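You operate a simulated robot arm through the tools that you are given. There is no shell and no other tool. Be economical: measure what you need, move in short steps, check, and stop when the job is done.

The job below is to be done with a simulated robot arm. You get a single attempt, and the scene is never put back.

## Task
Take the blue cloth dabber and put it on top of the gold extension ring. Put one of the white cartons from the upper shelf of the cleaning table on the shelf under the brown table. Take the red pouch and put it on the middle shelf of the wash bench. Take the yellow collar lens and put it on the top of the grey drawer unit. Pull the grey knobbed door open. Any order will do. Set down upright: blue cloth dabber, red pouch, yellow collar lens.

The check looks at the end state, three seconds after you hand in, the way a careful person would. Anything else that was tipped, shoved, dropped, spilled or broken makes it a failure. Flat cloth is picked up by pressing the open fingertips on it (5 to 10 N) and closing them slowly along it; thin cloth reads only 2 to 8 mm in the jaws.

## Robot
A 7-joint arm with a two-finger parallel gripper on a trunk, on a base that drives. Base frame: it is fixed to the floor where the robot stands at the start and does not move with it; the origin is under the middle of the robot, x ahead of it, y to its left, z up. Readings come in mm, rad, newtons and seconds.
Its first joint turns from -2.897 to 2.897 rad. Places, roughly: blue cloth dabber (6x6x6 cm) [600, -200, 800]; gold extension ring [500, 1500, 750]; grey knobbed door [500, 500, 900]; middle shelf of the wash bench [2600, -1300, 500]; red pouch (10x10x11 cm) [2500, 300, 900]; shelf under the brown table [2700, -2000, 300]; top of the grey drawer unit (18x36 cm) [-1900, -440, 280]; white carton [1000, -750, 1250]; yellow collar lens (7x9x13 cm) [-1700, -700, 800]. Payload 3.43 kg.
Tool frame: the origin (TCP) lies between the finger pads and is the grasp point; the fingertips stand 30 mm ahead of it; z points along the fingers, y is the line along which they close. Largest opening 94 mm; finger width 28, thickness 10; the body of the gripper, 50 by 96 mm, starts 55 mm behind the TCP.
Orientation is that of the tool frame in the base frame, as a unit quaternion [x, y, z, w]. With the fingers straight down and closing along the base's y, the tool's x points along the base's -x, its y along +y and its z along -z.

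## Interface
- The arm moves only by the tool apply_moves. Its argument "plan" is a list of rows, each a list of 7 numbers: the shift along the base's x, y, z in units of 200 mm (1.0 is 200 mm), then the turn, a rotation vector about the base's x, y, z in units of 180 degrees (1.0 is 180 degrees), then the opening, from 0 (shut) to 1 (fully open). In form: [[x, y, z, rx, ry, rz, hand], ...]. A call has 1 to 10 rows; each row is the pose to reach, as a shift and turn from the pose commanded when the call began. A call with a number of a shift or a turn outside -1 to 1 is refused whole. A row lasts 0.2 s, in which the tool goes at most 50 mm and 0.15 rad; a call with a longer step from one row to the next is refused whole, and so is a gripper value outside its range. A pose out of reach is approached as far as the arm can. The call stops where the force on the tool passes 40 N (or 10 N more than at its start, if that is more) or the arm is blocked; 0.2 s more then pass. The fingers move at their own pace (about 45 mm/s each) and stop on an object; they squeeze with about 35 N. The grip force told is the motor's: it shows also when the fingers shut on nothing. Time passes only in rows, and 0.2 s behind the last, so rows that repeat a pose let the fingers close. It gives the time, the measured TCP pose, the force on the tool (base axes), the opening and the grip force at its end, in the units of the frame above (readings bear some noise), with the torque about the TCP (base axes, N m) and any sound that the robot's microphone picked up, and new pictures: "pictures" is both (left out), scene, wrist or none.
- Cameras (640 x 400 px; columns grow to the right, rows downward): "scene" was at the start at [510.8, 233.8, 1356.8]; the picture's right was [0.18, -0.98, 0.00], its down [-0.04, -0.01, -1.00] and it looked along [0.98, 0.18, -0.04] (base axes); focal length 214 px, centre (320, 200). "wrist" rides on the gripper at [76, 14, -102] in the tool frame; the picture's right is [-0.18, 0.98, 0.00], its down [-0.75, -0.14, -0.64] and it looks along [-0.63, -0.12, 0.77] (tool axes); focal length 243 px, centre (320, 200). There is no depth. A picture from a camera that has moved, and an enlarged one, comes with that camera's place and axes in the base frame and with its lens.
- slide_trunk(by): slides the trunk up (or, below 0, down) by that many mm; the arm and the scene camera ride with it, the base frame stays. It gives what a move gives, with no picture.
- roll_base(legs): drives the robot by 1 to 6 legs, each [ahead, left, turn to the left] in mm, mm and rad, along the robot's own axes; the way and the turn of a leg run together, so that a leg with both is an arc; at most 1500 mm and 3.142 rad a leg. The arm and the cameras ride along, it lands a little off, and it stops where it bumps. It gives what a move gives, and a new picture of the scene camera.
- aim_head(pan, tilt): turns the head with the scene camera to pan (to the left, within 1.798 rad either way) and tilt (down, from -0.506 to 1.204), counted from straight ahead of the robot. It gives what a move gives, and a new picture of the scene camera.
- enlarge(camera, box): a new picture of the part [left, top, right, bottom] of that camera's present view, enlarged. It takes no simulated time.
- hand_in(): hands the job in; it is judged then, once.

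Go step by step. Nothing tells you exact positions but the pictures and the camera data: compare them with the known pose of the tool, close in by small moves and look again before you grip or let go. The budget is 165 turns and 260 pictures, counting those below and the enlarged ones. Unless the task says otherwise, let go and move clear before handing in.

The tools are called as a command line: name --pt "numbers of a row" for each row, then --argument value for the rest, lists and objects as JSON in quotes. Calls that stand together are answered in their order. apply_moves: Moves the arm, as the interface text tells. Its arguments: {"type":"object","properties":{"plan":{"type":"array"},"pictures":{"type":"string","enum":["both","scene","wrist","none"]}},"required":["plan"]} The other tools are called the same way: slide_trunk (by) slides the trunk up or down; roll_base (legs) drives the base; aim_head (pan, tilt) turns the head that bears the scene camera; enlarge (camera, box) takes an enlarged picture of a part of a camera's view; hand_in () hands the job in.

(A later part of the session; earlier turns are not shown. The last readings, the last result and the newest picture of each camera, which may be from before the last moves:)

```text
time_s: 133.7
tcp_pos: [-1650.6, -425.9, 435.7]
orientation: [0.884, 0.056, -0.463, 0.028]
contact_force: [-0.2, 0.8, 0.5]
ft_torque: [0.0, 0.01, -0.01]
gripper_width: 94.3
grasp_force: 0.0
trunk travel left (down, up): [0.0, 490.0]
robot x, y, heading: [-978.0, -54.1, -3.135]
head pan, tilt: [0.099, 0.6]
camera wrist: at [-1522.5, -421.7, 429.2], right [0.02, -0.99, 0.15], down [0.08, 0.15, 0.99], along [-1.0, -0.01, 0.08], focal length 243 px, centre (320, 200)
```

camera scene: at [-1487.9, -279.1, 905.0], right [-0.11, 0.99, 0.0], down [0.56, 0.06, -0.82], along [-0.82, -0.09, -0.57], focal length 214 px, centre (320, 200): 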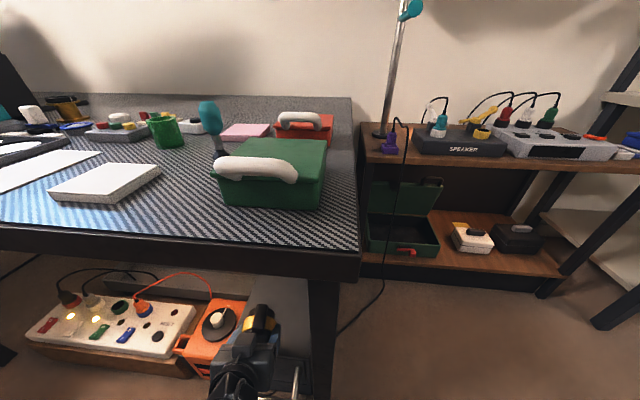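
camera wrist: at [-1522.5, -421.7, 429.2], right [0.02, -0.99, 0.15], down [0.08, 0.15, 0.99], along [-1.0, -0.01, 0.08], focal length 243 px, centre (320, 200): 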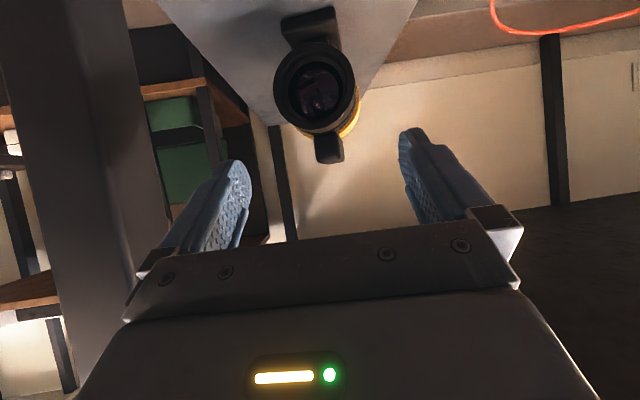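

Lens is standing on the unit. I back off, and raise, and take a check view of the lens and then travel.

roll_base --legs '[[-500, 0, 0]]'

enlarge --camera "scene" --box '[200, 150, 400, 290]'

slide_trunk --by 400

```text
time_s: 136.6
tcp_pos: [-1152.4, -423.9, 434.5]
orientation: [0.884, 0.058, -0.464, 0.029]
contact_force: [-0.2, 0.3, 0.0]
ft_torque: [-0.01, 0.01, -0.01]
gripper_width: 94.2
grasp_force: 0.1
trunk travel left (down, up): [0.0, 490.0]
robot x, y, heading: [-481.6, -52.8, -3.131]
head pan, tilt: [0.099, 0.6]
camera scene: at [-990.1, -276.2, 905.0], right [-0.11, 0.99, 0.0], down [0.56, 0.06, -0.83], along [-0.82, -0.09, -0.56], focal length 214 px, centre (320, 200)
```

scene: 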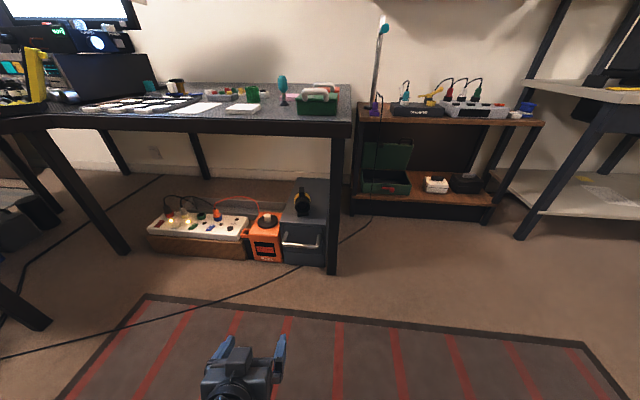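

```text
2.86 times, centred on (300, 220) of scene
camera zoom: at [-990.1, -276.2, 905.0], right [-0.11, 0.99, 0.0], down [0.56, 0.06, -0.83], along [-0.82, -0.09, -0.56], focal length 613 px, centre (377, 143)
```

zoom: 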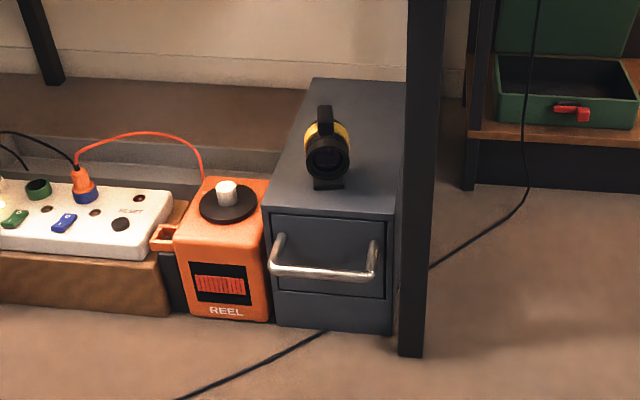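

```text
time_s: 140.4
tcp_pos: [-1153.0, -424.7, 834.4]
orientation: [0.884, 0.057, -0.463, 0.029]
contact_force: [-0.1, -1.6, 0.1]
ft_torque: [0.0, -0.01, 0.02]
gripper_width: 93.9
grasp_force: 0.0
trunk travel left (down, up): [-400.0, 90.0]
robot x, y, heading: [-481.9, -49.5, -3.132]
head pan, tilt: [0.099, 0.6]
```

Lens is perfect. Now I look toward -y (robot's left) to plan the drive to the far aisle.

aim_head --pan 1.5 --tilt 0.4

apply_moves --pt "0.2 0 0.2 0 0 0 0.5" --pt "0.4 0 0.4 0 0 0 0.5" --pt "0.6 0 0.6 0 0 0 0.5" --pt "0.8 0 0.8 0 0 0 0.5" --pt "1.0 0 0.9 0 0 0 0.5" --pictures "none"

```text
time_s: 142.0
tcp_pos: [-1151.8, -422.9, 834.0]
orientation: [0.884, 0.057, -0.463, 0.028]
contact_force: [0.3, 0.1, 0.5]
ft_torque: [0.03, 0.02, 0.04]
gripper_width: 94.1
grasp_force: 0.2
trunk travel left (down, up): [-400.0, 90.0]
robot x, y, heading: [-483.5, -48.0, -3.133]
head pan, tilt: [1.499, 0.4]
camera scene: at [-908.0, -359.0, 1323.3], right [-1.0, 0.06, 0.0], down [0.02, 0.39, -0.92], along [-0.06, -0.92, -0.39], focal length 214 px, centre (320, 200)
```

scene: 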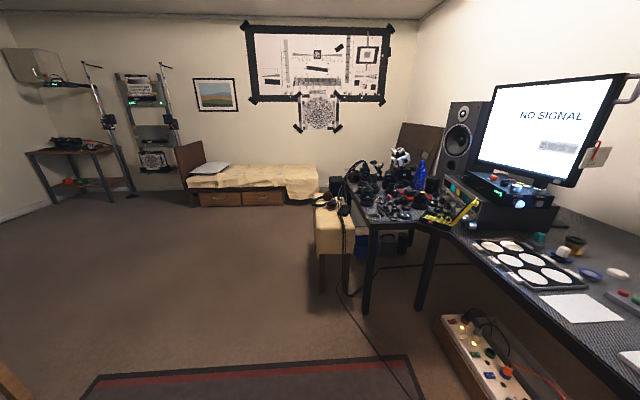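

```text
refused: row 1 steps farther than a row can; nothing moved
```

Floor is free. I tuck the hand and drive to y≈-1900, then along +x into the far aisle.

apply_moves --pt "0.17 0 0.15 0 0 0 0.5" --pt "0.34 0 0.3 0 0 0 0.5" --pt "0.51 0 0.45 0 0 0 0.5" --pt "0.68 0 0.6 0 0 0 0.5" --pt "0.85 0 0.75 0 0 0 0.5" --pt "1.0 0 0.9 0 0 0 0.5" --pictures "none"

roll_base --legs '[[0, 950, 0], [0, 950, 0], [-1100, 0, 0]]'

aim_head --pan -1.57 --tilt 0.3

```text
time_s: 143.4
tcp_pos: [-952.7, -422.2, 1015.7]
orientation: [0.884, 0.057, -0.463, 0.029]
contact_force: [0.2, -0.4, 0.5]
ft_torque: [-0.03, -0.01, 0.05]
gripper_width: 46.6
grasp_force: 0.1
trunk travel left (down, up): [-400.0, 90.0]
robot x, y, heading: [-481.8, -46.5, -3.136]
head pan, tilt: [1.499, 0.4]
```

```text
time_s: 158.1
tcp_pos: [176.1, -2311.4, 1015.4]
orientation: [0.884, 0.061, -0.463, 0.031]
contact_force: [-0.1, 0.2, 0.1]
ft_torque: [0.03, 0.01, 0.01]
gripper_width: 47.0
grasp_force: 0.0
trunk travel left (down, up): [-400.0, 90.0]
robot x, y, heading: [645.8, -1935.6, -3.123]
head pan, tilt: [1.499, 0.4]
camera scene: at [221.5, -2247.1, 1323.3], right [-1.0, 0.06, 0.0], down [0.02, 0.39, -0.92], along [-0.05, -0.92, -0.39], focal length 214 px, centre (320, 200)
```

scene: 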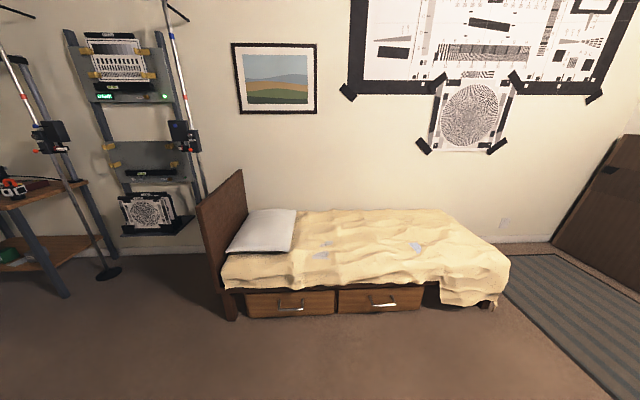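

```text
time_s: 160.8
tcp_pos: [176.7, -2311.9, 1014.9]
orientation: [0.884, 0.06, -0.463, 0.03]
contact_force: [0.1, -0.1, -0.1]
ft_torque: [0.01, -0.01, -0.01]
gripper_width: 46.8
grasp_force: 0.0
trunk travel left (down, up): [-400.0, 90.0]
robot x, y, heading: [638.5, -1936.9, -3.129]
head pan, tilt: [-1.571, 0.3]
camera scene: at [225.0, -2061.3, 1332.5], right [1.0, 0.02, 0.0], down [0.01, -0.3, -0.96], along [-0.02, 0.96, -0.3], focal length 214 px, centre (320, 200)
```

scene: 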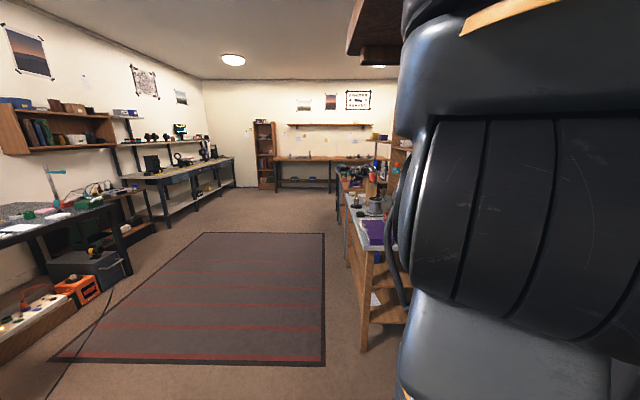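

Continuing backward into the aisle.

roll_base --legs '[[-1000, 0, 0]]'

aim_head --pan -0.8 --tilt 0.2

```text
time_s: 165.9
tcp_pos: [1174.6, -2295.0, 1014.8]
orientation: [0.883, 0.067, -0.463, 0.034]
contact_force: [-0.1, 0.0, 0.2]
ft_torque: [0.0, -0.01, 0.02]
gripper_width: 46.8
grasp_force: 0.1
trunk travel left (down, up): [-400.0, 90.0]
robot x, y, heading: [1641.3, -1908.6, -3.111]
head pan, tilt: [-1.571, 0.3]
camera scene: at [1220.7, -2044.1, 1332.5], right [1.0, 0.03, 0.0], down [0.01, -0.3, -0.96], along [-0.03, 0.95, -0.3], focal length 214 px, centre (320, 200)
```

scene: 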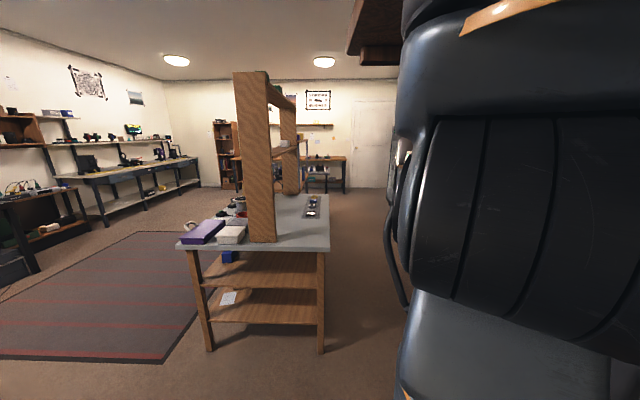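

```text
time_s: 167.1
tcp_pos: [1174.8, -2294.9, 1016.0]
orientation: [0.884, 0.066, -0.463, 0.033]
contact_force: [-0.5, 0.7, -0.8]
ft_torque: [-0.03, 0.0, 0.02]
gripper_width: 46.9
grasp_force: 0.1
trunk travel left (down, up): [-400.0, 90.0]
robot x, y, heading: [1640.1, -1912.0, -3.112]
head pan, tilt: [-0.799, 0.201]
camera scene: at [1156.6, -2072.6, 1341.8], right [0.7, 0.72, 0.0], down [0.14, -0.14, -0.98], along [-0.7, 0.68, -0.2], focal length 214 px, centre (320, 200)
```

scene: 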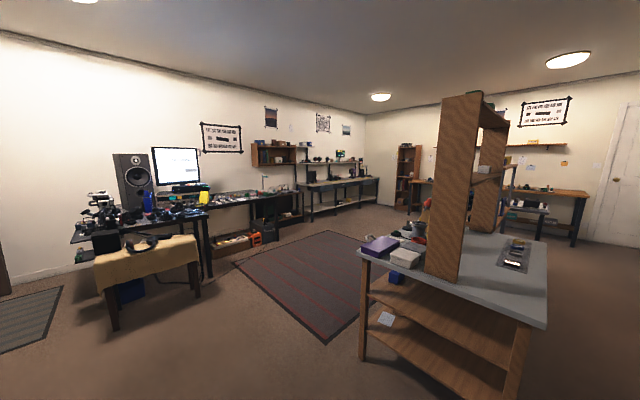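

I strafe along the aisle to face the shelf of the cleaning table from behind.

roll_base --legs '[[0, 0, -0.03], [0, -740, 0], [0, -740, 0]]'

aim_head --pan 0.3 --tilt 0.3

```text
time_s: 175.1
tcp_pos: [1168.7, -787.1, 1016.3]
orientation: [0.885, 0.051, -0.463, 0.025]
contact_force: [0.1, 0.2, 0.8]
ft_torque: [0.0, 0.01, 0.0]
gripper_width: 46.9
grasp_force: 0.0
trunk travel left (down, up): [-400.0, 90.0]
robot x, y, heading: [1646.5, -419.8, 3.139]
head pan, tilt: [-0.799, 0.201]
camera scene: at [1157.2, -564.2, 1341.8], right [0.72, 0.69, 0.0], down [0.14, -0.14, -0.98], along [-0.68, 0.71, -0.2], focal length 214 px, centre (320, 200)
```

scene: 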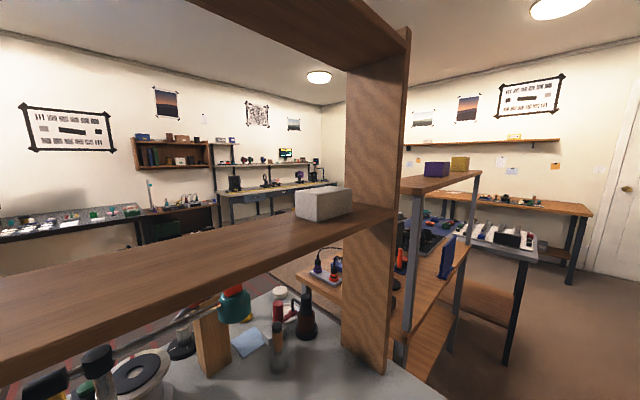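

```text
time_s: 176.4
tcp_pos: [1167.0, -787.2, 1016.1]
orientation: [0.885, 0.051, -0.463, 0.026]
contact_force: [0.0, -0.5, 0.3]
ft_torque: [0.02, -0.01, 0.04]
gripper_width: 46.8
grasp_force: 0.1
trunk travel left (down, up): [-400.0, 90.0]
robot x, y, heading: [1644.9, -423.1, 3.144]
head pan, tilt: [0.3, 0.3]
camera scene: at [1132.6, -658.5, 1332.5], right [-0.29, 0.96, 0.0], down [0.28, 0.09, -0.96], along [-0.91, -0.28, -0.3], focal length 214 px, centre (320, 200)
```

scene: 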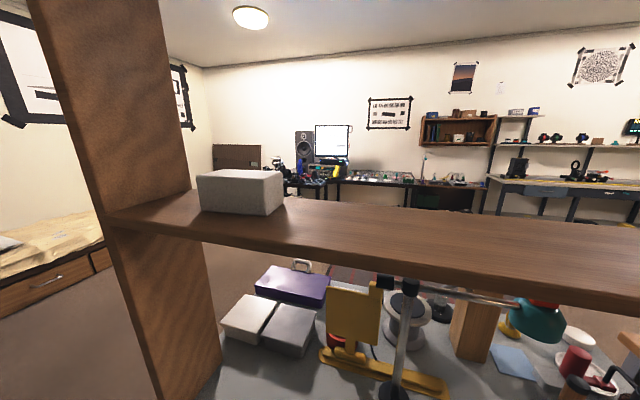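

Two white cartons: one near [876,-866], another near [878,-268]. I zoom to size them.

enlarge --camera "scene" --box '[160, 140, 320, 240]'

aim_head --pan -0.5 --tilt 0.3

enlarge --camera "wrist" --box '[0, 0, 640, 400]'

```text
4.00 times, centred on (240, 190) of scene
camera zoom: at [1132.6, -658.5, 1332.5], right [-0.29, 0.96, 0.0], down [0.28, 0.09, -0.96], along [-0.91, -0.28, -0.3], focal length 858 px, centre (640, 240)
```

zoom: 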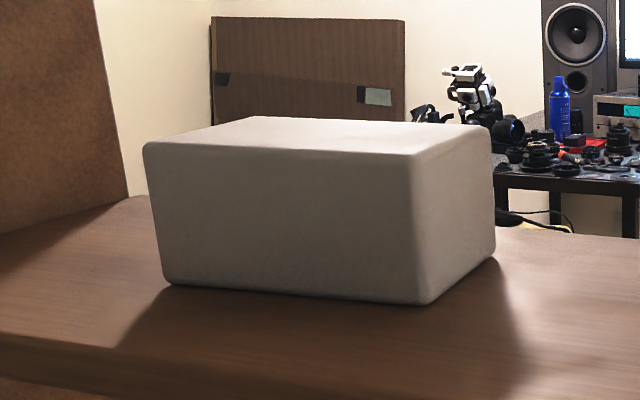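

```text
time_s: 177.6
tcp_pos: [1168.2, -788.2, 1015.8]
orientation: [0.884, 0.052, -0.463, 0.026]
contact_force: [0.4, -0.7, -0.5]
ft_torque: [0.03, 0.01, 0.02]
gripper_width: 47.1
grasp_force: 0.0
trunk travel left (down, up): [-400.0, 90.0]
robot x, y, heading: [1648.4, -418.9, 3.138]
head pan, tilt: [-0.499, 0.3]
camera scene: at [1140.1, -586.3, 1332.5], right [0.48, 0.88, 0.0], down [0.26, -0.14, -0.96], along [-0.84, 0.46, -0.3], focal length 214 px, centre (320, 200)
```

scene: 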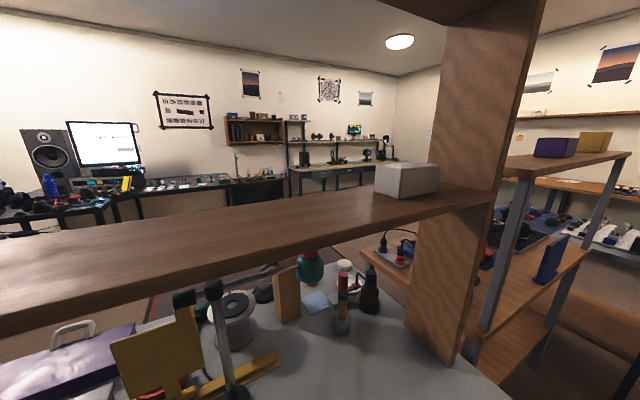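

```text
1.00 times, centred on (320, 200) of wrist (not enlarged: the box is as wide or as high as the picture)
camera zoom: at [1296.4, -784.7, 1009.8], right [0.01, -0.99, 0.15], down [0.08, 0.15, 0.99], along [-1.0, 0.0, 0.08], focal length 243 px, centre (320, 200)
```

zoom: 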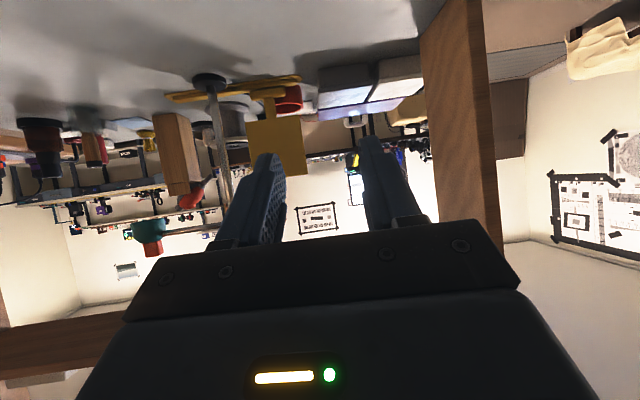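

Top shelf above limits vertical access; a sideways grasp across the carton's short side looks best, on the right-hand carton, from its open (-y) side. I zoom on it.

enlarge --camera "scene" --box '[340, 130, 520, 240]'

aim_head --pan -0.5 --tilt -0.3

```text
3.56 times, centred on (430, 185) of scene
camera zoom: at [1140.1, -586.3, 1332.5], right [0.48, 0.88, 0.0], down [0.26, -0.14, -0.96], along [-0.84, 0.46, -0.3], focal length 763 px, centre (-71, 253)
```

zoom: 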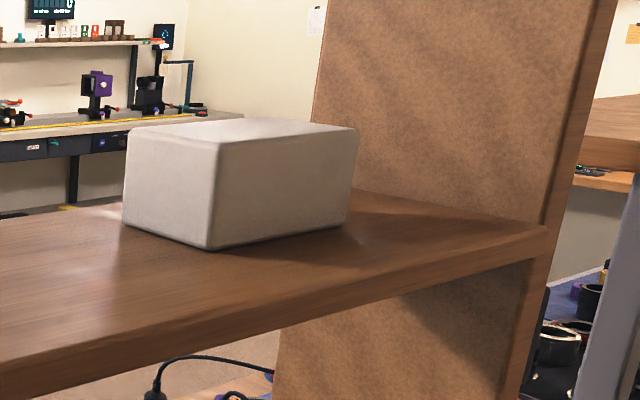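

```text
time_s: 178.6
tcp_pos: [1168.3, -787.2, 1015.8]
orientation: [0.884, 0.053, -0.463, 0.027]
contact_force: [-0.3, -0.6, -0.3]
ft_torque: [0.02, 0.03, 0.03]
gripper_width: 47.2
grasp_force: 0.0
trunk travel left (down, up): [-400.0, 90.0]
robot x, y, heading: [1646.5, -421.9, 3.14]
head pan, tilt: [-0.499, -0.3]
camera scene: at [1153.0, -593.4, 1385.7], right [0.48, 0.88, 0.0], down [-0.26, 0.14, -0.96], along [-0.84, 0.46, 0.29], focal length 214 px, centre (320, 200)
```

scene: 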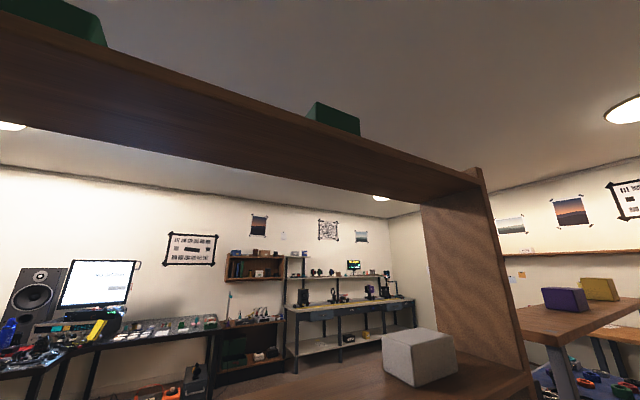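

Carton 2 occupies x 847–896, y -297..-193 on the shelf (z≈1224), with the board behind it. I raise the trunk fully and shift the robot to y≈-62.

slide_trunk --by 90

roll_base --legs '[[0, -360, 0]]'

aim_head --pan 0.2 --tilt 0.3

```text
time_s: 179.8
tcp_pos: [1168.0, -786.9, 1106.2]
orientation: [0.884, 0.052, -0.463, 0.026]
contact_force: [0.2, -0.1, -0.1]
ft_torque: [0.02, -0.03, 0.01]
gripper_width: 46.8
grasp_force: 0.1
trunk travel left (down, up): [-490.0, 0.0]
robot x, y, heading: [1643.5, -418.5, 3.137]
head pan, tilt: [-0.499, -0.3]
```

```text
time_s: 182.1
tcp_pos: [1169.1, -426.3, 1104.2]
orientation: [0.884, 0.051, -0.464, 0.026]
contact_force: [-0.5, 0.1, 0.5]
ft_torque: [0.02, 0.02, -0.02]
gripper_width: 47.2
grasp_force: 0.2
trunk travel left (down, up): [-490.0, 0.0]
robot x, y, heading: [1646.4, -58.8, 3.139]
head pan, tilt: [-0.499, -0.3]
camera scene: at [1154.4, -233.0, 1475.7], right [0.48, 0.88, 0.0], down [-0.26, 0.14, -0.96], along [-0.84, 0.46, 0.3], focal length 214 px, centre (320, 200)
```

scene: 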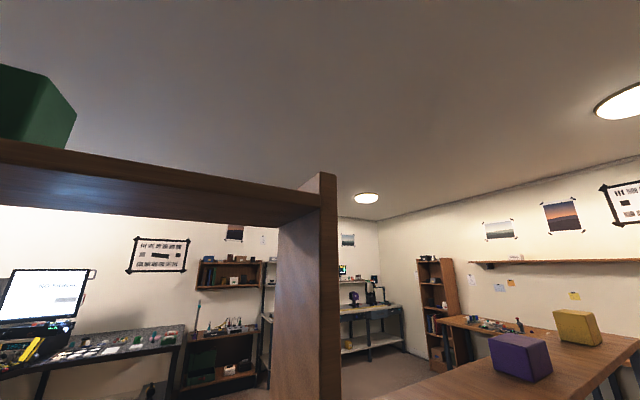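

```text
time_s: 183.2
tcp_pos: [1169.1, -426.4, 1105.8]
orientation: [0.884, 0.051, -0.463, 0.026]
contact_force: [0.0, -0.2, 0.4]
ft_torque: [0.02, -0.01, 0.02]
gripper_width: 46.7
grasp_force: 0.1
trunk travel left (down, up): [-490.0, 0.0]
robot x, y, heading: [1647.3, -60.0, 3.135]
head pan, tilt: [0.201, 0.3]
camera scene: at [1131.6, -288.9, 1422.6], right [-0.19, 0.98, 0.0], down [0.29, 0.06, -0.96], along [-0.94, -0.18, -0.3], focal length 214 px, centre (320, 200)
```

scene: 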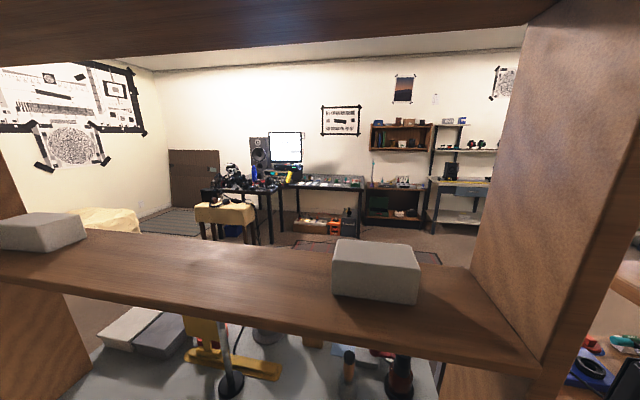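

Good view of the carton. I turn the hand to point toward +y (42° down) while raising it, still outside the shelf.

apply_moves --pt "0 0 0.07 -0.0025 -0.0028 -0.0447 1" --pt "0 0 0.14 -0.005 -0.0057 -0.0893 1" --pt "0 0 0.21 -0.0075 -0.0085 -0.134 1" --pt "0 0 0.28 -0.01 -0.0113 -0.1787 1" --pt "0 0 0.35 -0.0125 -0.0142 -0.2233 1" --pt "0 0 0.42 -0.015 -0.017 -0.268 1" --pictures "none"

apply_moves --pt "0 0 0.07 -0.0025 -0.0028 -0.0447 1" --pt "0 0 0.14 -0.005 -0.0057 -0.0893 1" --pt "0 0 0.21 -0.0075 -0.0085 -0.134 1" --pt "0 0 0.28 -0.01 -0.0113 -0.1787 1" --pt "0 0 0.35 -0.0125 -0.0142 -0.2233 1" --pt "0 0 0.42 -0.015 -0.017 -0.268 1" --pictures "both"

```text
time_s: 184.6
tcp_pos: [1168.8, -427.2, 1189.8]
orientation: [0.839, -0.326, -0.412, -0.144]
contact_force: [-0.5, 0.0, -0.4]
ft_torque: [0.02, -0.06, 0.02]
gripper_width: 94.0
grasp_force: 0.1
trunk travel left (down, up): [-490.0, 0.0]
robot x, y, heading: [1646.4, -62.4, 3.136]
head pan, tilt: [0.201, 0.3]
```

```text
time_s: 186.0
tcp_pos: [1169.3, -427.3, 1273.7]
orientation: [-0.645, 0.647, 0.287, 0.289]
contact_force: [-0.2, -0.2, 0.2]
ft_torque: [-0.03, 0.0, -0.01]
gripper_width: 94.1
grasp_force: 0.1
trunk travel left (down, up): [-490.0, 0.0]
robot x, y, heading: [1645.6, -63.4, 3.145]
head pan, tilt: [0.201, 0.3]
camera scene: at [1131.7, -289.1, 1422.4], right [-0.19, 0.98, 0.0], down [0.29, 0.06, -0.96], along [-0.94, -0.19, -0.3], focal length 214 px, centre (320, 200)
camera wrist: at [1154.5, -552.3, 1283.6], right [-0.98, 0.12, 0.14], down [0.14, 0.02, 0.99], along [0.12, 0.99, -0.04], focal length 243 px, centre (320, 200)
```

scene: 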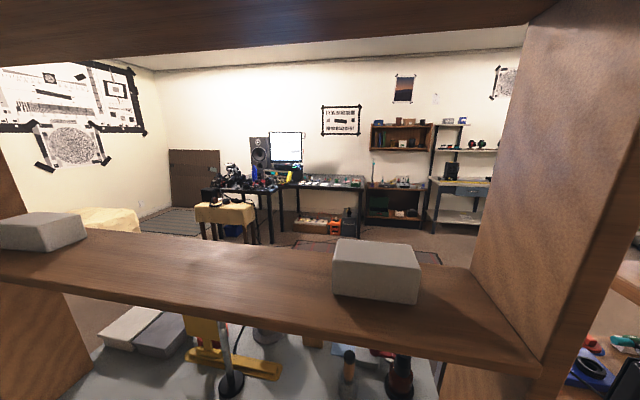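
wrist: 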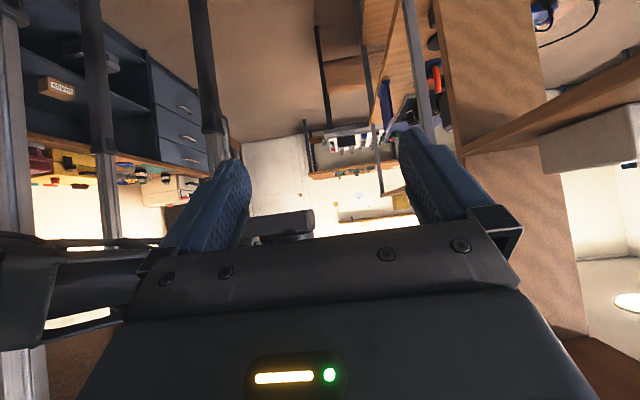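

Orientation exact. I move in along -x over the shelf at safe height.

apply_moves --pt "-0.24 0 0.02 0 0 0 1" --pt "-0.48 0 0.02 0 0 0 1" --pt "-0.72 0 0.02 0 0 0 1" --pt "-0.96 0 0.02 0 0 0 1" --pictures "both"

```text
time_s: 187.2
tcp_pos: [1025.7, -469.2, 1270.1]
orientation: [0.684, -0.601, -0.307, -0.276]
contact_force: [0.0, -0.2, 0.0]
ft_torque: [0.02, 0.01, 0.01]
gripper_width: 94.1
grasp_force: 0.0
trunk travel left (down, up): [-490.0, 0.0]
robot x, y, heading: [1647.3, -60.5, 3.139]
head pan, tilt: [0.201, 0.3]
stopped in row 4: the arm was blocked; the commanded pose is now the measured one
camera scene: at [1131.9, -289.5, 1422.5], right [-0.2, 0.98, 0.0], down [0.29, 0.06, -0.96], along [-0.94, -0.19, -0.3], focal length 214 px, centre (320, 200)
camera wrist: at [1027.8, -594.7, 1278.9], right [-0.99, 0.0, 0.13], down [0.13, 0.03, 0.99], along [-0.01, 1.0, -0.03], focal length 243 px, centre (320, 200)
```

scene: 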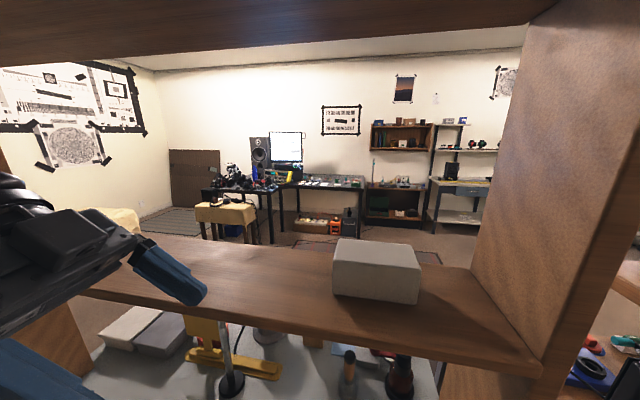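
wrist: 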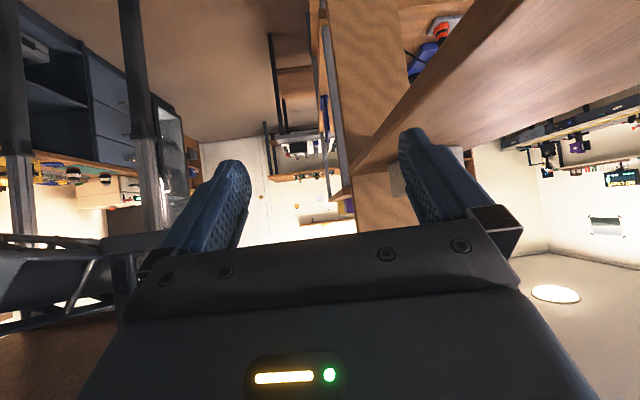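

Out of reach there. I retract, move the robot closer (x≈1587, y≈-180), and will enter diagonally.

apply_moves --pt "0.2 0.05 0.02 0 0 0 1" --pt "0.4 0.1 0.02 -0.002 0.001 -0.02 1" --pt "0.6 0.16 0.02 -0.0043 0.0025 -0.0398 1" --pt "0.7 0.2 0.02 -0.0043 0.0025 -0.0398 1" --pictures "none"

roll_base --legs '[[0, 120, 0], [60, 0, 0]]'

```text
time_s: 188.2
tcp_pos: [1165.2, -427.3, 1274.6]
orientation: [-0.645, 0.647, 0.288, 0.288]
contact_force: [-0.5, 0.0, -0.4]
ft_torque: [0.02, -0.01, 0.03]
gripper_width: 93.9
grasp_force: 0.1
trunk travel left (down, up): [-490.0, 0.0]
robot x, y, heading: [1647.9, -60.9, 3.131]
head pan, tilt: [0.201, 0.3]
```

```text
time_s: 190.2
tcp_pos: [1110.6, -545.8, 1275.3]
orientation: [-0.645, 0.647, 0.288, 0.288]
contact_force: [-0.2, 0.6, -0.3]
ft_torque: [-0.01, -0.05, 0.0]
gripper_width: 93.9
grasp_force: 0.1
trunk travel left (down, up): [-490.0, 0.0]
robot x, y, heading: [1597.1, -181.1, 3.135]
head pan, tilt: [0.201, 0.3]
stopped in leg 2: the robot was blocked; the commanded pose is now the measured one
camera scene: at [1079.1, -408.6, 1422.6], right [-0.19, 0.98, 0.0], down [0.29, 0.06, -0.96], along [-0.94, -0.19, -0.3], focal length 214 px, centre (320, 200)
```

scene: 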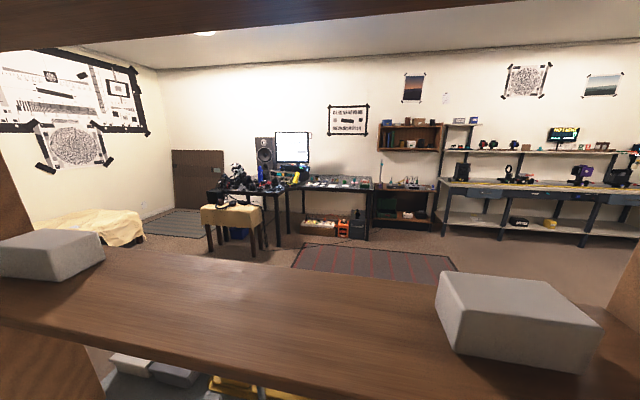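

It just bumped the table edge; I back off 15 mm, then reach diagonally into the shelf bay.

roll_base --legs '[[-15, 0, 0]]'

apply_moves --pt "-0.2 0.08 0 0 0 0 1" --pt "-0.4 0.16 0 0 0 0 1" --pt "-0.6 0.28 0 0 0 0 1" --pt "-0.8 0.42 0 0 0 0 1" --pt "-1.0 0.56 0 0 0 0 1" --pictures "both"

```text
time_s: 190.9
tcp_pos: [1126.4, -547.7, 1273.3]
orientation: [-0.645, 0.647, 0.288, 0.288]
contact_force: [-0.1, 0.2, 0.6]
ft_torque: [0.01, -0.01, -0.01]
gripper_width: 93.9
grasp_force: 0.1
trunk travel left (down, up): [-490.0, 0.0]
robot x, y, heading: [1612.3, -180.1, 3.136]
head pan, tilt: [0.201, 0.3]
camera scene: at [1093.7, -408.8, 1422.4], right [-0.19, 0.98, 0.0], down [0.29, 0.06, -0.96], along [-0.94, -0.19, -0.3], focal length 214 px, centre (320, 200)
```

scene: 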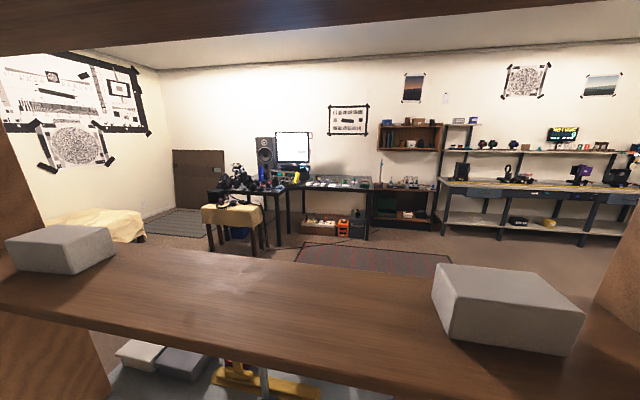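

```text
time_s: 192.1
tcp_pos: [994.1, -513.6, 1278.3]
orientation: [0.711, -0.578, -0.314, -0.25]
contact_force: [-0.2, 0.1, -0.6]
ft_torque: [0.0, -0.02, 0.01]
gripper_width: 94.0
grasp_force: 0.0
trunk travel left (down, up): [-490.0, 0.0]
robot x, y, heading: [1606.1, -177.1, 3.138]
head pan, tilt: [0.201, 0.3]
stopped in row 5: the arm was blocked; the commanded pose is now the measured one
camera scene: at [1093.7, -408.8, 1422.4], right [-0.19, 0.98, 0.0], down [0.29, 0.06, -0.96], along [-0.94, -0.19, -0.3], focal length 214 px, centre (320, 200)
camera wrist: at [1006.7, -638.6, 1291.0], right [-0.99, -0.08, 0.14], down [0.14, 0.07, 0.99], along [-0.09, 0.99, -0.06], focal length 243 px, centre (320, 200)
```

scene: 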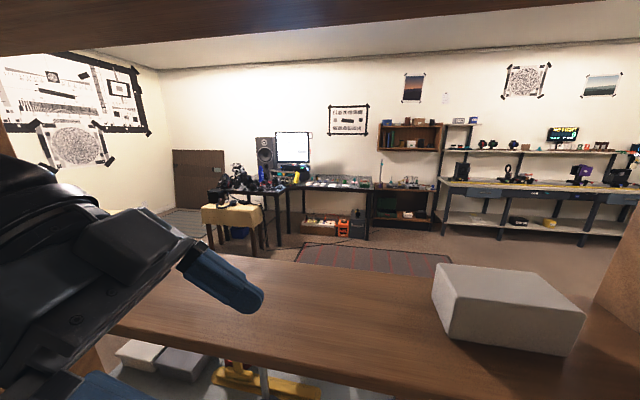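
wrist: 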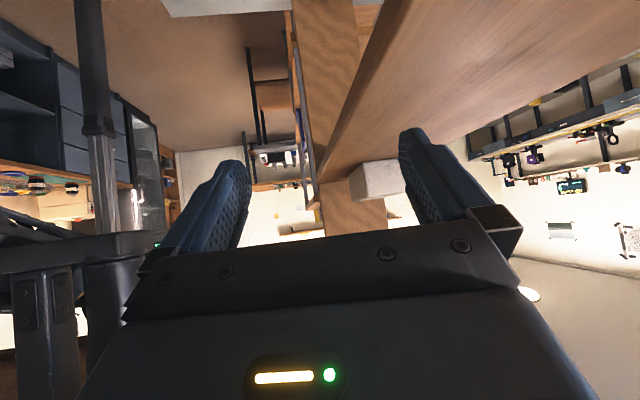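

The arm's wrist limit shows: a fully sideways pose is not reachable deep in the bay. I allow 30° more yaw (pointing +y/-x) and continue; a free box will align to the pads.

apply_moves --pt "-0.1 0.08 0 0 0 0.033 1" --pt "-0.2 0.18 0 0 0 0.067 1" --pt "-0.32 0.3 -0.01 0 0 0.1 1" --pt "-0.42 0.42 -0.02 0 0 0.1 1" --pictures "both"

```text
time_s: 193.1
tcp_pos: [910.0, -427.6, 1270.9]
orientation: [0.792, -0.457, -0.35, -0.205]
contact_force: [0.0, -0.7, 0.2]
ft_torque: [-0.01, 0.02, 0.02]
gripper_width: 93.9
grasp_force: 0.1
trunk travel left (down, up): [-490.0, 0.0]
robot x, y, heading: [1607.5, -178.8, 3.137]
head pan, tilt: [0.201, 0.3]
camera scene: at [1093.1, -408.4, 1422.3], right [-0.19, 0.98, 0.0], down [0.29, 0.06, -0.96], along [-0.94, -0.19, -0.3], focal length 214 px, centre (320, 200)
camera wrist: at [960.5, -542.3, 1280.7], right [-0.91, -0.38, 0.13], down [0.1, 0.09, 0.99], along [-0.39, 0.92, -0.05], focal length 243 px, centre (320, 200)
```

scene: 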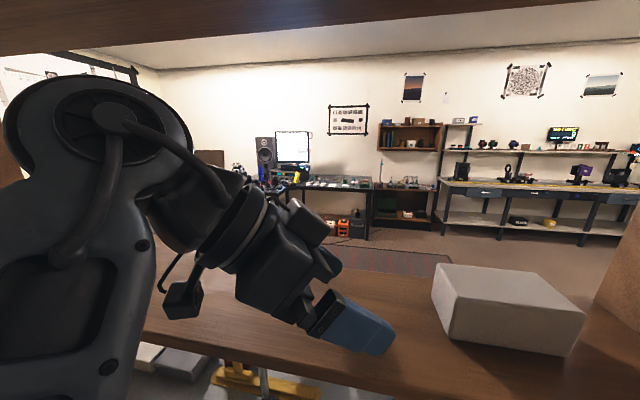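
wrist: 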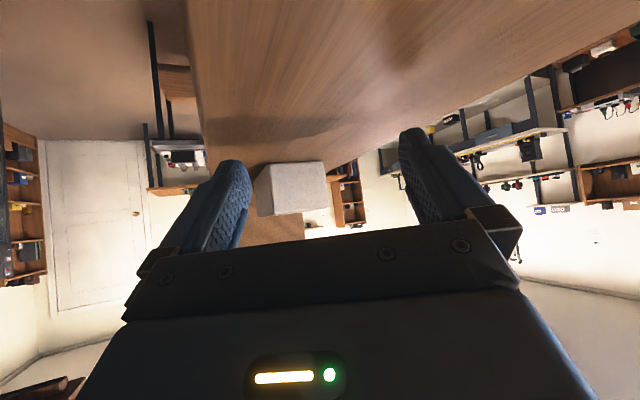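

Pose works. I set x≈880, z≈1258, then strafe the base to slide the open fingers around the carton's end.

apply_moves --pt "-0.08 0.0 -0.03 0 0 0 1" --pt "-0.15 0.0 -0.06 0 0 0 1" --pictures "none"

roll_base --legs '[[0, -80, 0]]'

enlarge --camera "wrist" --box '[0, 0, 640, 400]'

```text
time_s: 193.7
tcp_pos: [879.6, -428.6, 1265.9]
orientation: [0.792, -0.462, -0.348, -0.197]
contact_force: [0.1, 0.3, 1.4]
ft_torque: [-0.04, 0.02, 0.02]
gripper_width: 94.4
grasp_force: 0.0
trunk travel left (down, up): [-490.0, 0.0]
robot x, y, heading: [1607.8, -180.5, 3.137]
head pan, tilt: [0.201, 0.3]
```

```text
time_s: 194.8
tcp_pos: [881.0, -350.3, 1263.3]
orientation: [0.793, -0.459, -0.349, -0.197]
contact_force: [0.0, -0.4, 0.2]
ft_torque: [0.01, 0.02, 0.01]
gripper_width: 93.8
grasp_force: 0.0
trunk travel left (down, up): [-490.0, 0.0]
robot x, y, heading: [1610.3, -99.8, 3.134]
head pan, tilt: [0.201, 0.3]
camera scene: at [1094.1, -329.0, 1422.4], right [-0.19, 0.98, 0.0], down [0.29, 0.06, -0.96], along [-0.94, -0.18, -0.3], focal length 214 px, centre (320, 200)
```

scene: 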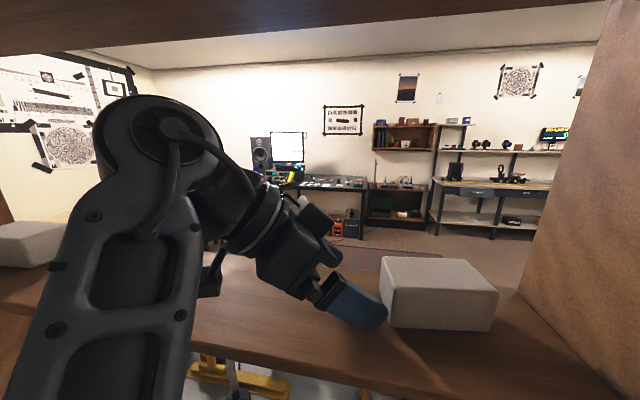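

```text
1.00 times, centred on (320, 200) of wrist (not enlarged: the box is as wide or as high as the picture)
camera zoom: at [931.0, -464.4, 1276.0], right [-0.91, -0.38, 0.14], down [0.11, 0.11, 0.99], along [-0.39, 0.92, -0.06], focal length 243 px, centre (320, 200)
```

zoom: 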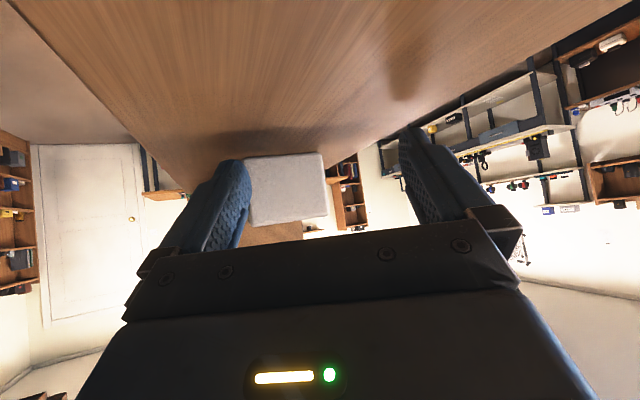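

The carton end is a bit more to +x than I took it; I shift +9 mm in x and strafe 60 mm more.

apply_moves --pt "0.05 0 -0.02 0 0 0 1" --pt "0.05 0 -0.025 0 0 0 1" --pictures "none"

roll_base --legs '[[0, -50, 0]]'

enlarge --camera "wrist" --box '[160, 80, 480, 280]'

enlarge --camera "scene" --box '[240, 200, 520, 375]'

```text
time_s: 195.4
tcp_pos: [889.9, -347.4, 1260.7]
orientation: [0.792, -0.461, -0.349, -0.197]
contact_force: [-11.9, 5.0, 29.5]
ft_torque: [1.19, -0.64, 0.98]
gripper_width: 89.6
grasp_force: 0.2
trunk travel left (down, up): [-490.0, 0.0]
robot x, y, heading: [1610.5, -102.2, 3.134]
head pan, tilt: [0.201, 0.3]
```

```text
time_s: 196.1
tcp_pos: [891.4, -344.3, 1262.0]
orientation: [0.793, -0.459, -0.351, -0.195]
contact_force: [2.3, 2.6, 4.5]
ft_torque: [0.19, -0.25, 0.01]
gripper_width: 94.0
grasp_force: 0.1
trunk travel left (down, up): [-490.0, 0.0]
robot x, y, heading: [1608.0, -94.5, 3.136]
head pan, tilt: [0.201, 0.3]
stopped in leg 1: the force on the tool passed its limit at 53 N (the readings are from after the stop); the commanded pose is now the measured one
camera scene: at [1094.2, -321.4, 1422.4], right [-0.19, 0.98, 0.0], down [0.29, 0.06, -0.96], along [-0.94, -0.18, -0.3], focal length 214 px, centre (320, 200)
```

scene: 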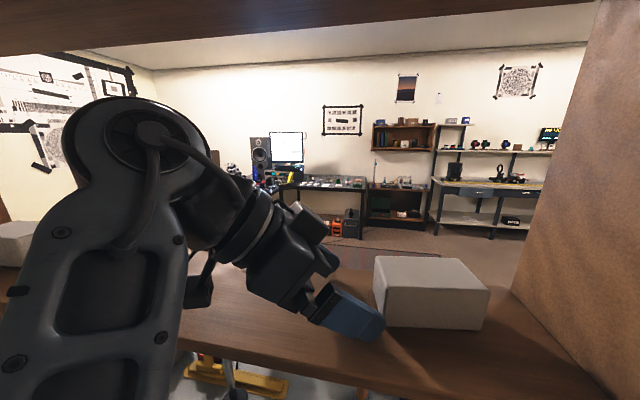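

```text
2.00 times, centred on (320, 180) of wrist
camera zoom: at [942.7, -459.5, 1273.3], right [-0.91, -0.38, 0.15], down [0.11, 0.11, 0.99], along [-0.4, 0.92, -0.06], focal length 485 px, centre (320, 240)
```

zoom: 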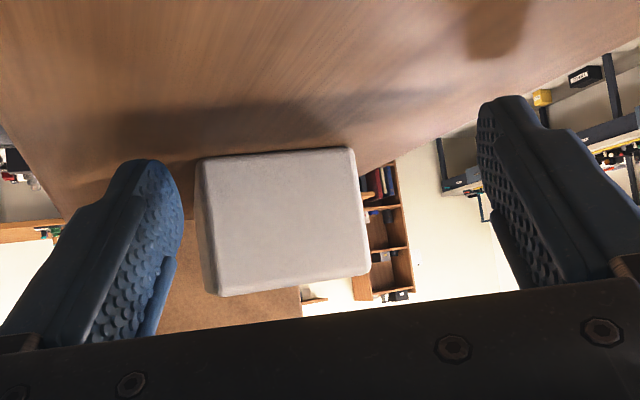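

```text
2.29 times, centred on (380, 288) of scene
camera zoom: at [1094.2, -321.4, 1422.4], right [-0.19, 0.98, 0.0], down [0.29, 0.06, -0.96], along [-0.94, -0.18, -0.3], focal length 490 px, centre (183, 0)
```

zoom: 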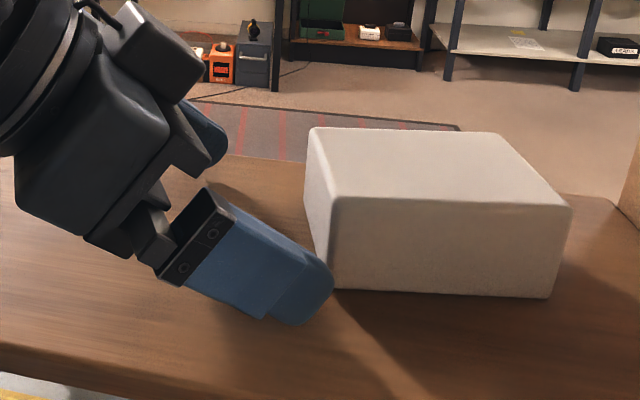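

The +x fingertip grazes the shelf (so the shelf is ≈1230). I raise 7 mm and advance toward the carton.

apply_moves --pt "0 0 0.035 0 0 0 1" --pt "-0.01 0.08 0.035 0 0 0 1" --pt "-0.03 0.16 0.035 0 0 0 1" --pt "-0.045 0.23 0.035 0 0 0 1" --pictures "none"

enlarge --camera "wrist" --box '[160, 80, 480, 280]'

enlarge --camera "scene" --box '[240, 200, 520, 375]'

```text
time_s: 197.1
tcp_pos: [881.9, -298.5, 1267.9]
orientation: [0.793, -0.458, -0.351, -0.194]
contact_force: [0.0, 0.4, -0.6]
ft_torque: [-0.01, 0.0, 0.0]
gripper_width: 94.0
grasp_force: 0.0
trunk travel left (down, up): [-490.0, 0.0]
robot x, y, heading: [1608.1, -92.6, 3.136]
head pan, tilt: [0.201, 0.3]
```

```text
2.00 times, centred on (320, 180) of wrist
camera zoom: at [933.5, -413.7, 1280.5], right [-0.91, -0.39, 0.15], down [0.11, 0.11, 0.99], along [-0.4, 0.92, -0.06], focal length 485 px, centre (320, 240)
```

zoom: 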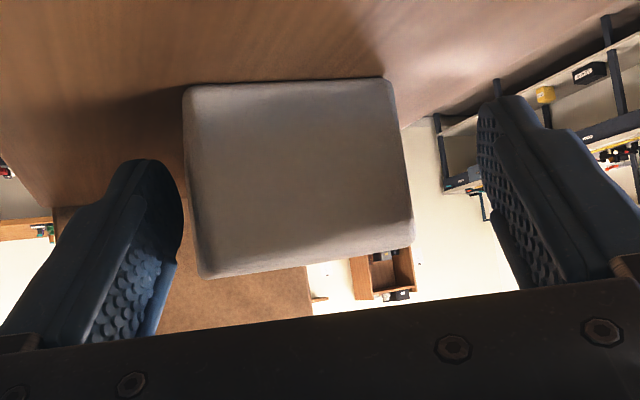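

```text
2.29 times, centred on (380, 288) of scene
camera zoom: at [1094.1, -321.9, 1422.5], right [-0.19, 0.98, 0.0], down [0.29, 0.06, -0.96], along [-0.94, -0.18, -0.3], focal length 490 px, centre (183, 0)
```

zoom: 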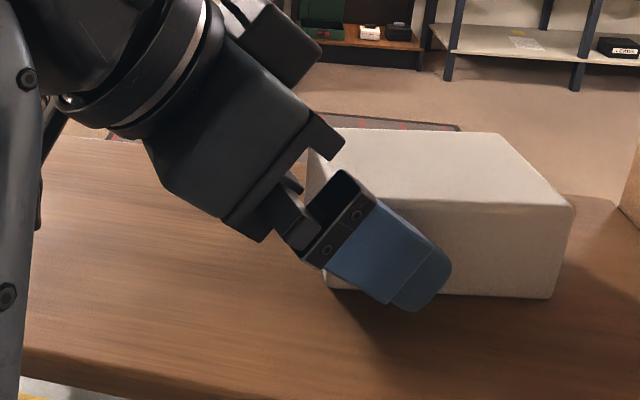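

Straddled. I advance 10 mm more and close.

apply_moves --pt "-0.02 0.05 0 0 0 0 1" --pt "-0.02 0.05 0 0 0 0 0.85" --pt "-0.02 0.05 0 0 0 0 0.7" --pt "-0.02 0.05 0 0 0 0 0.5" --pt "-0.02 0.05 0 0 0 0 0.3" --pt "-0.02 0.05 0 0 0 0 0.1" --pt "-0.02 0.05 0 0 0 0 0.0" --pictures "both"

```text
time_s: 198.7
tcp_pos: [877.1, -289.1, 1268.3]
orientation: [0.793, -0.459, -0.35, -0.194]
contact_force: [0.5, 0.5, 1.0]
ft_torque: [0.22, -0.05, -0.1]
gripper_width: 63.8
grasp_force: 34.6
trunk travel left (down, up): [-490.0, 0.0]
robot x, y, heading: [1607.2, -93.9, 3.134]
head pan, tilt: [0.201, 0.3]
camera scene: at [1094.0, -321.6, 1422.5], right [-0.19, 0.98, 0.0], down [0.29, 0.06, -0.96], along [-0.94, -0.18, -0.3], focal length 214 px, centre (320, 200)
camera wrist: at [929.1, -403.2, 1280.9], right [-0.91, -0.38, 0.15], down [0.11, 0.11, 0.99], along [-0.4, 0.92, -0.06], focal length 243 px, centre (320, 200)
```

scene: 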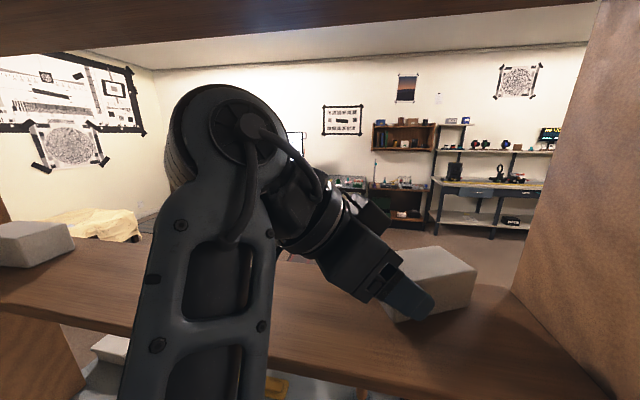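
wrist: 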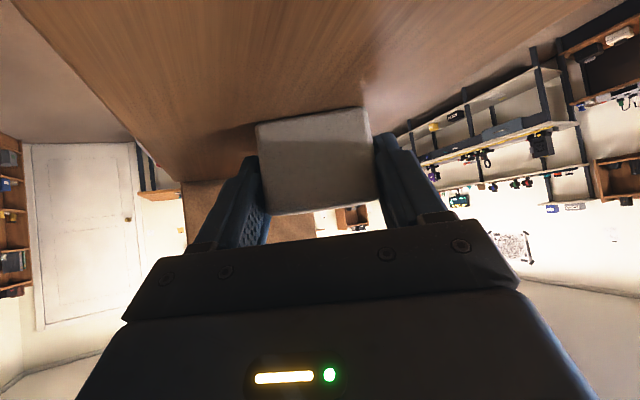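

Carton gripped (64 mm). I lift 40 mm and back the robot out of the shelf.

apply_moves --pt "0 0 0.05 0 0 0 0" --pt "0 0 0.12 0 0 0 0" --pt "0 0 0.2 0 0 0 0" --pictures "wrist"

roll_base --legs '[[-250, 0, 0]]'

```text
time_s: 199.5
tcp_pos: [878.1, -289.4, 1308.5]
orientation: [0.793, -0.459, -0.35, -0.196]
contact_force: [-0.3, -0.4, -1.1]
ft_torque: [-0.01, -0.01, 0.02]
gripper_width: 64.0
grasp_force: 34.8
trunk travel left (down, up): [-490.0, 0.0]
robot x, y, heading: [1607.4, -91.6, 3.138]
head pan, tilt: [0.201, 0.3]
camera wrist: at [929.4, -403.4, 1320.9], right [-0.91, -0.39, 0.15], down [0.11, 0.11, 0.99], along [-0.4, 0.92, -0.06], focal length 243 px, centre (320, 200)
```

wrist: 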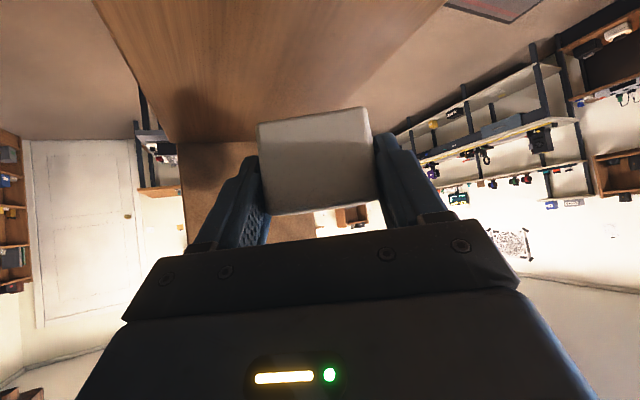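

```text
time_s: 201.3
tcp_pos: [1127.4, -290.2, 1308.6]
orientation: [0.792, -0.46, -0.351, -0.195]
contact_force: [-0.6, 0.4, -0.3]
ft_torque: [-0.02, 0.01, -0.02]
gripper_width: 63.9
grasp_force: 34.3
trunk travel left (down, up): [-490.0, 0.0]
robot x, y, heading: [1859.9, -93.4, 3.137]
head pan, tilt: [0.201, 0.3]
camera scene: at [1343.0, -323.1, 1422.4], right [-0.19, 0.98, 0.0], down [0.29, 0.06, -0.96], along [-0.94, -0.18, -0.3], focal length 214 px, centre (320, 200)
```

scene: 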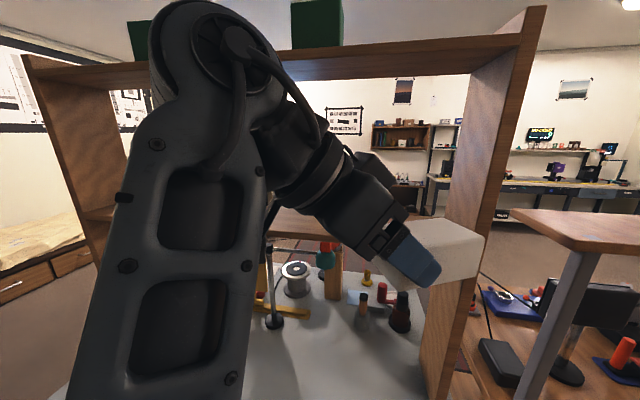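

Carton is out and held. I turn the hand back to point forward while moving it to the left of the head.

apply_moves --pt "0.04 -0.2 0 0 0 0.02 0" --pt "0.08 -0.4 0 0 0 0.055 0" --pt "0.14 -0.55 0 0 0 0.1 0" --pt "0.2 -0.68 0 0 0 0.145 0" --pt "0.28 -0.78 0 0 0 0.19 0" --pt "0.36 -0.85 0 0 0 0.235 0" --pt "0.44 -0.85 0 0 0 0.28 0" --pt "0.5 -0.85 0 0 0 0.325 0" --pictures "wrist"

```text
time_s: 203.2
tcp_pos: [1228.4, -461.2, 1309.3]
orientation: [0.916, -0.013, -0.401, 0.002]
contact_force: [0.2, 0.3, -0.8]
ft_torque: [0.01, -0.03, 0.01]
gripper_width: 63.8
grasp_force: 35.4
trunk travel left (down, up): [-490.0, 0.0]
robot x, y, heading: [1856.9, -90.3, 3.137]
head pan, tilt: [0.201, 0.3]
camera wrist: at [1354.5, -475.3, 1321.6], right [-0.15, -0.98, 0.15], down [-0.04, 0.16, 0.99], along [-0.99, 0.14, -0.06], focal length 243 px, centre (320, 200)
```

wrist: 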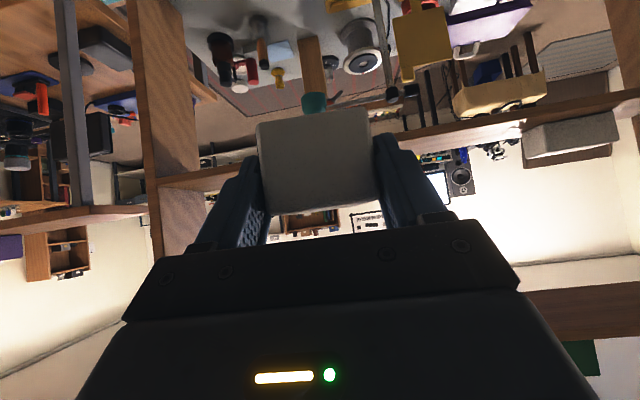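

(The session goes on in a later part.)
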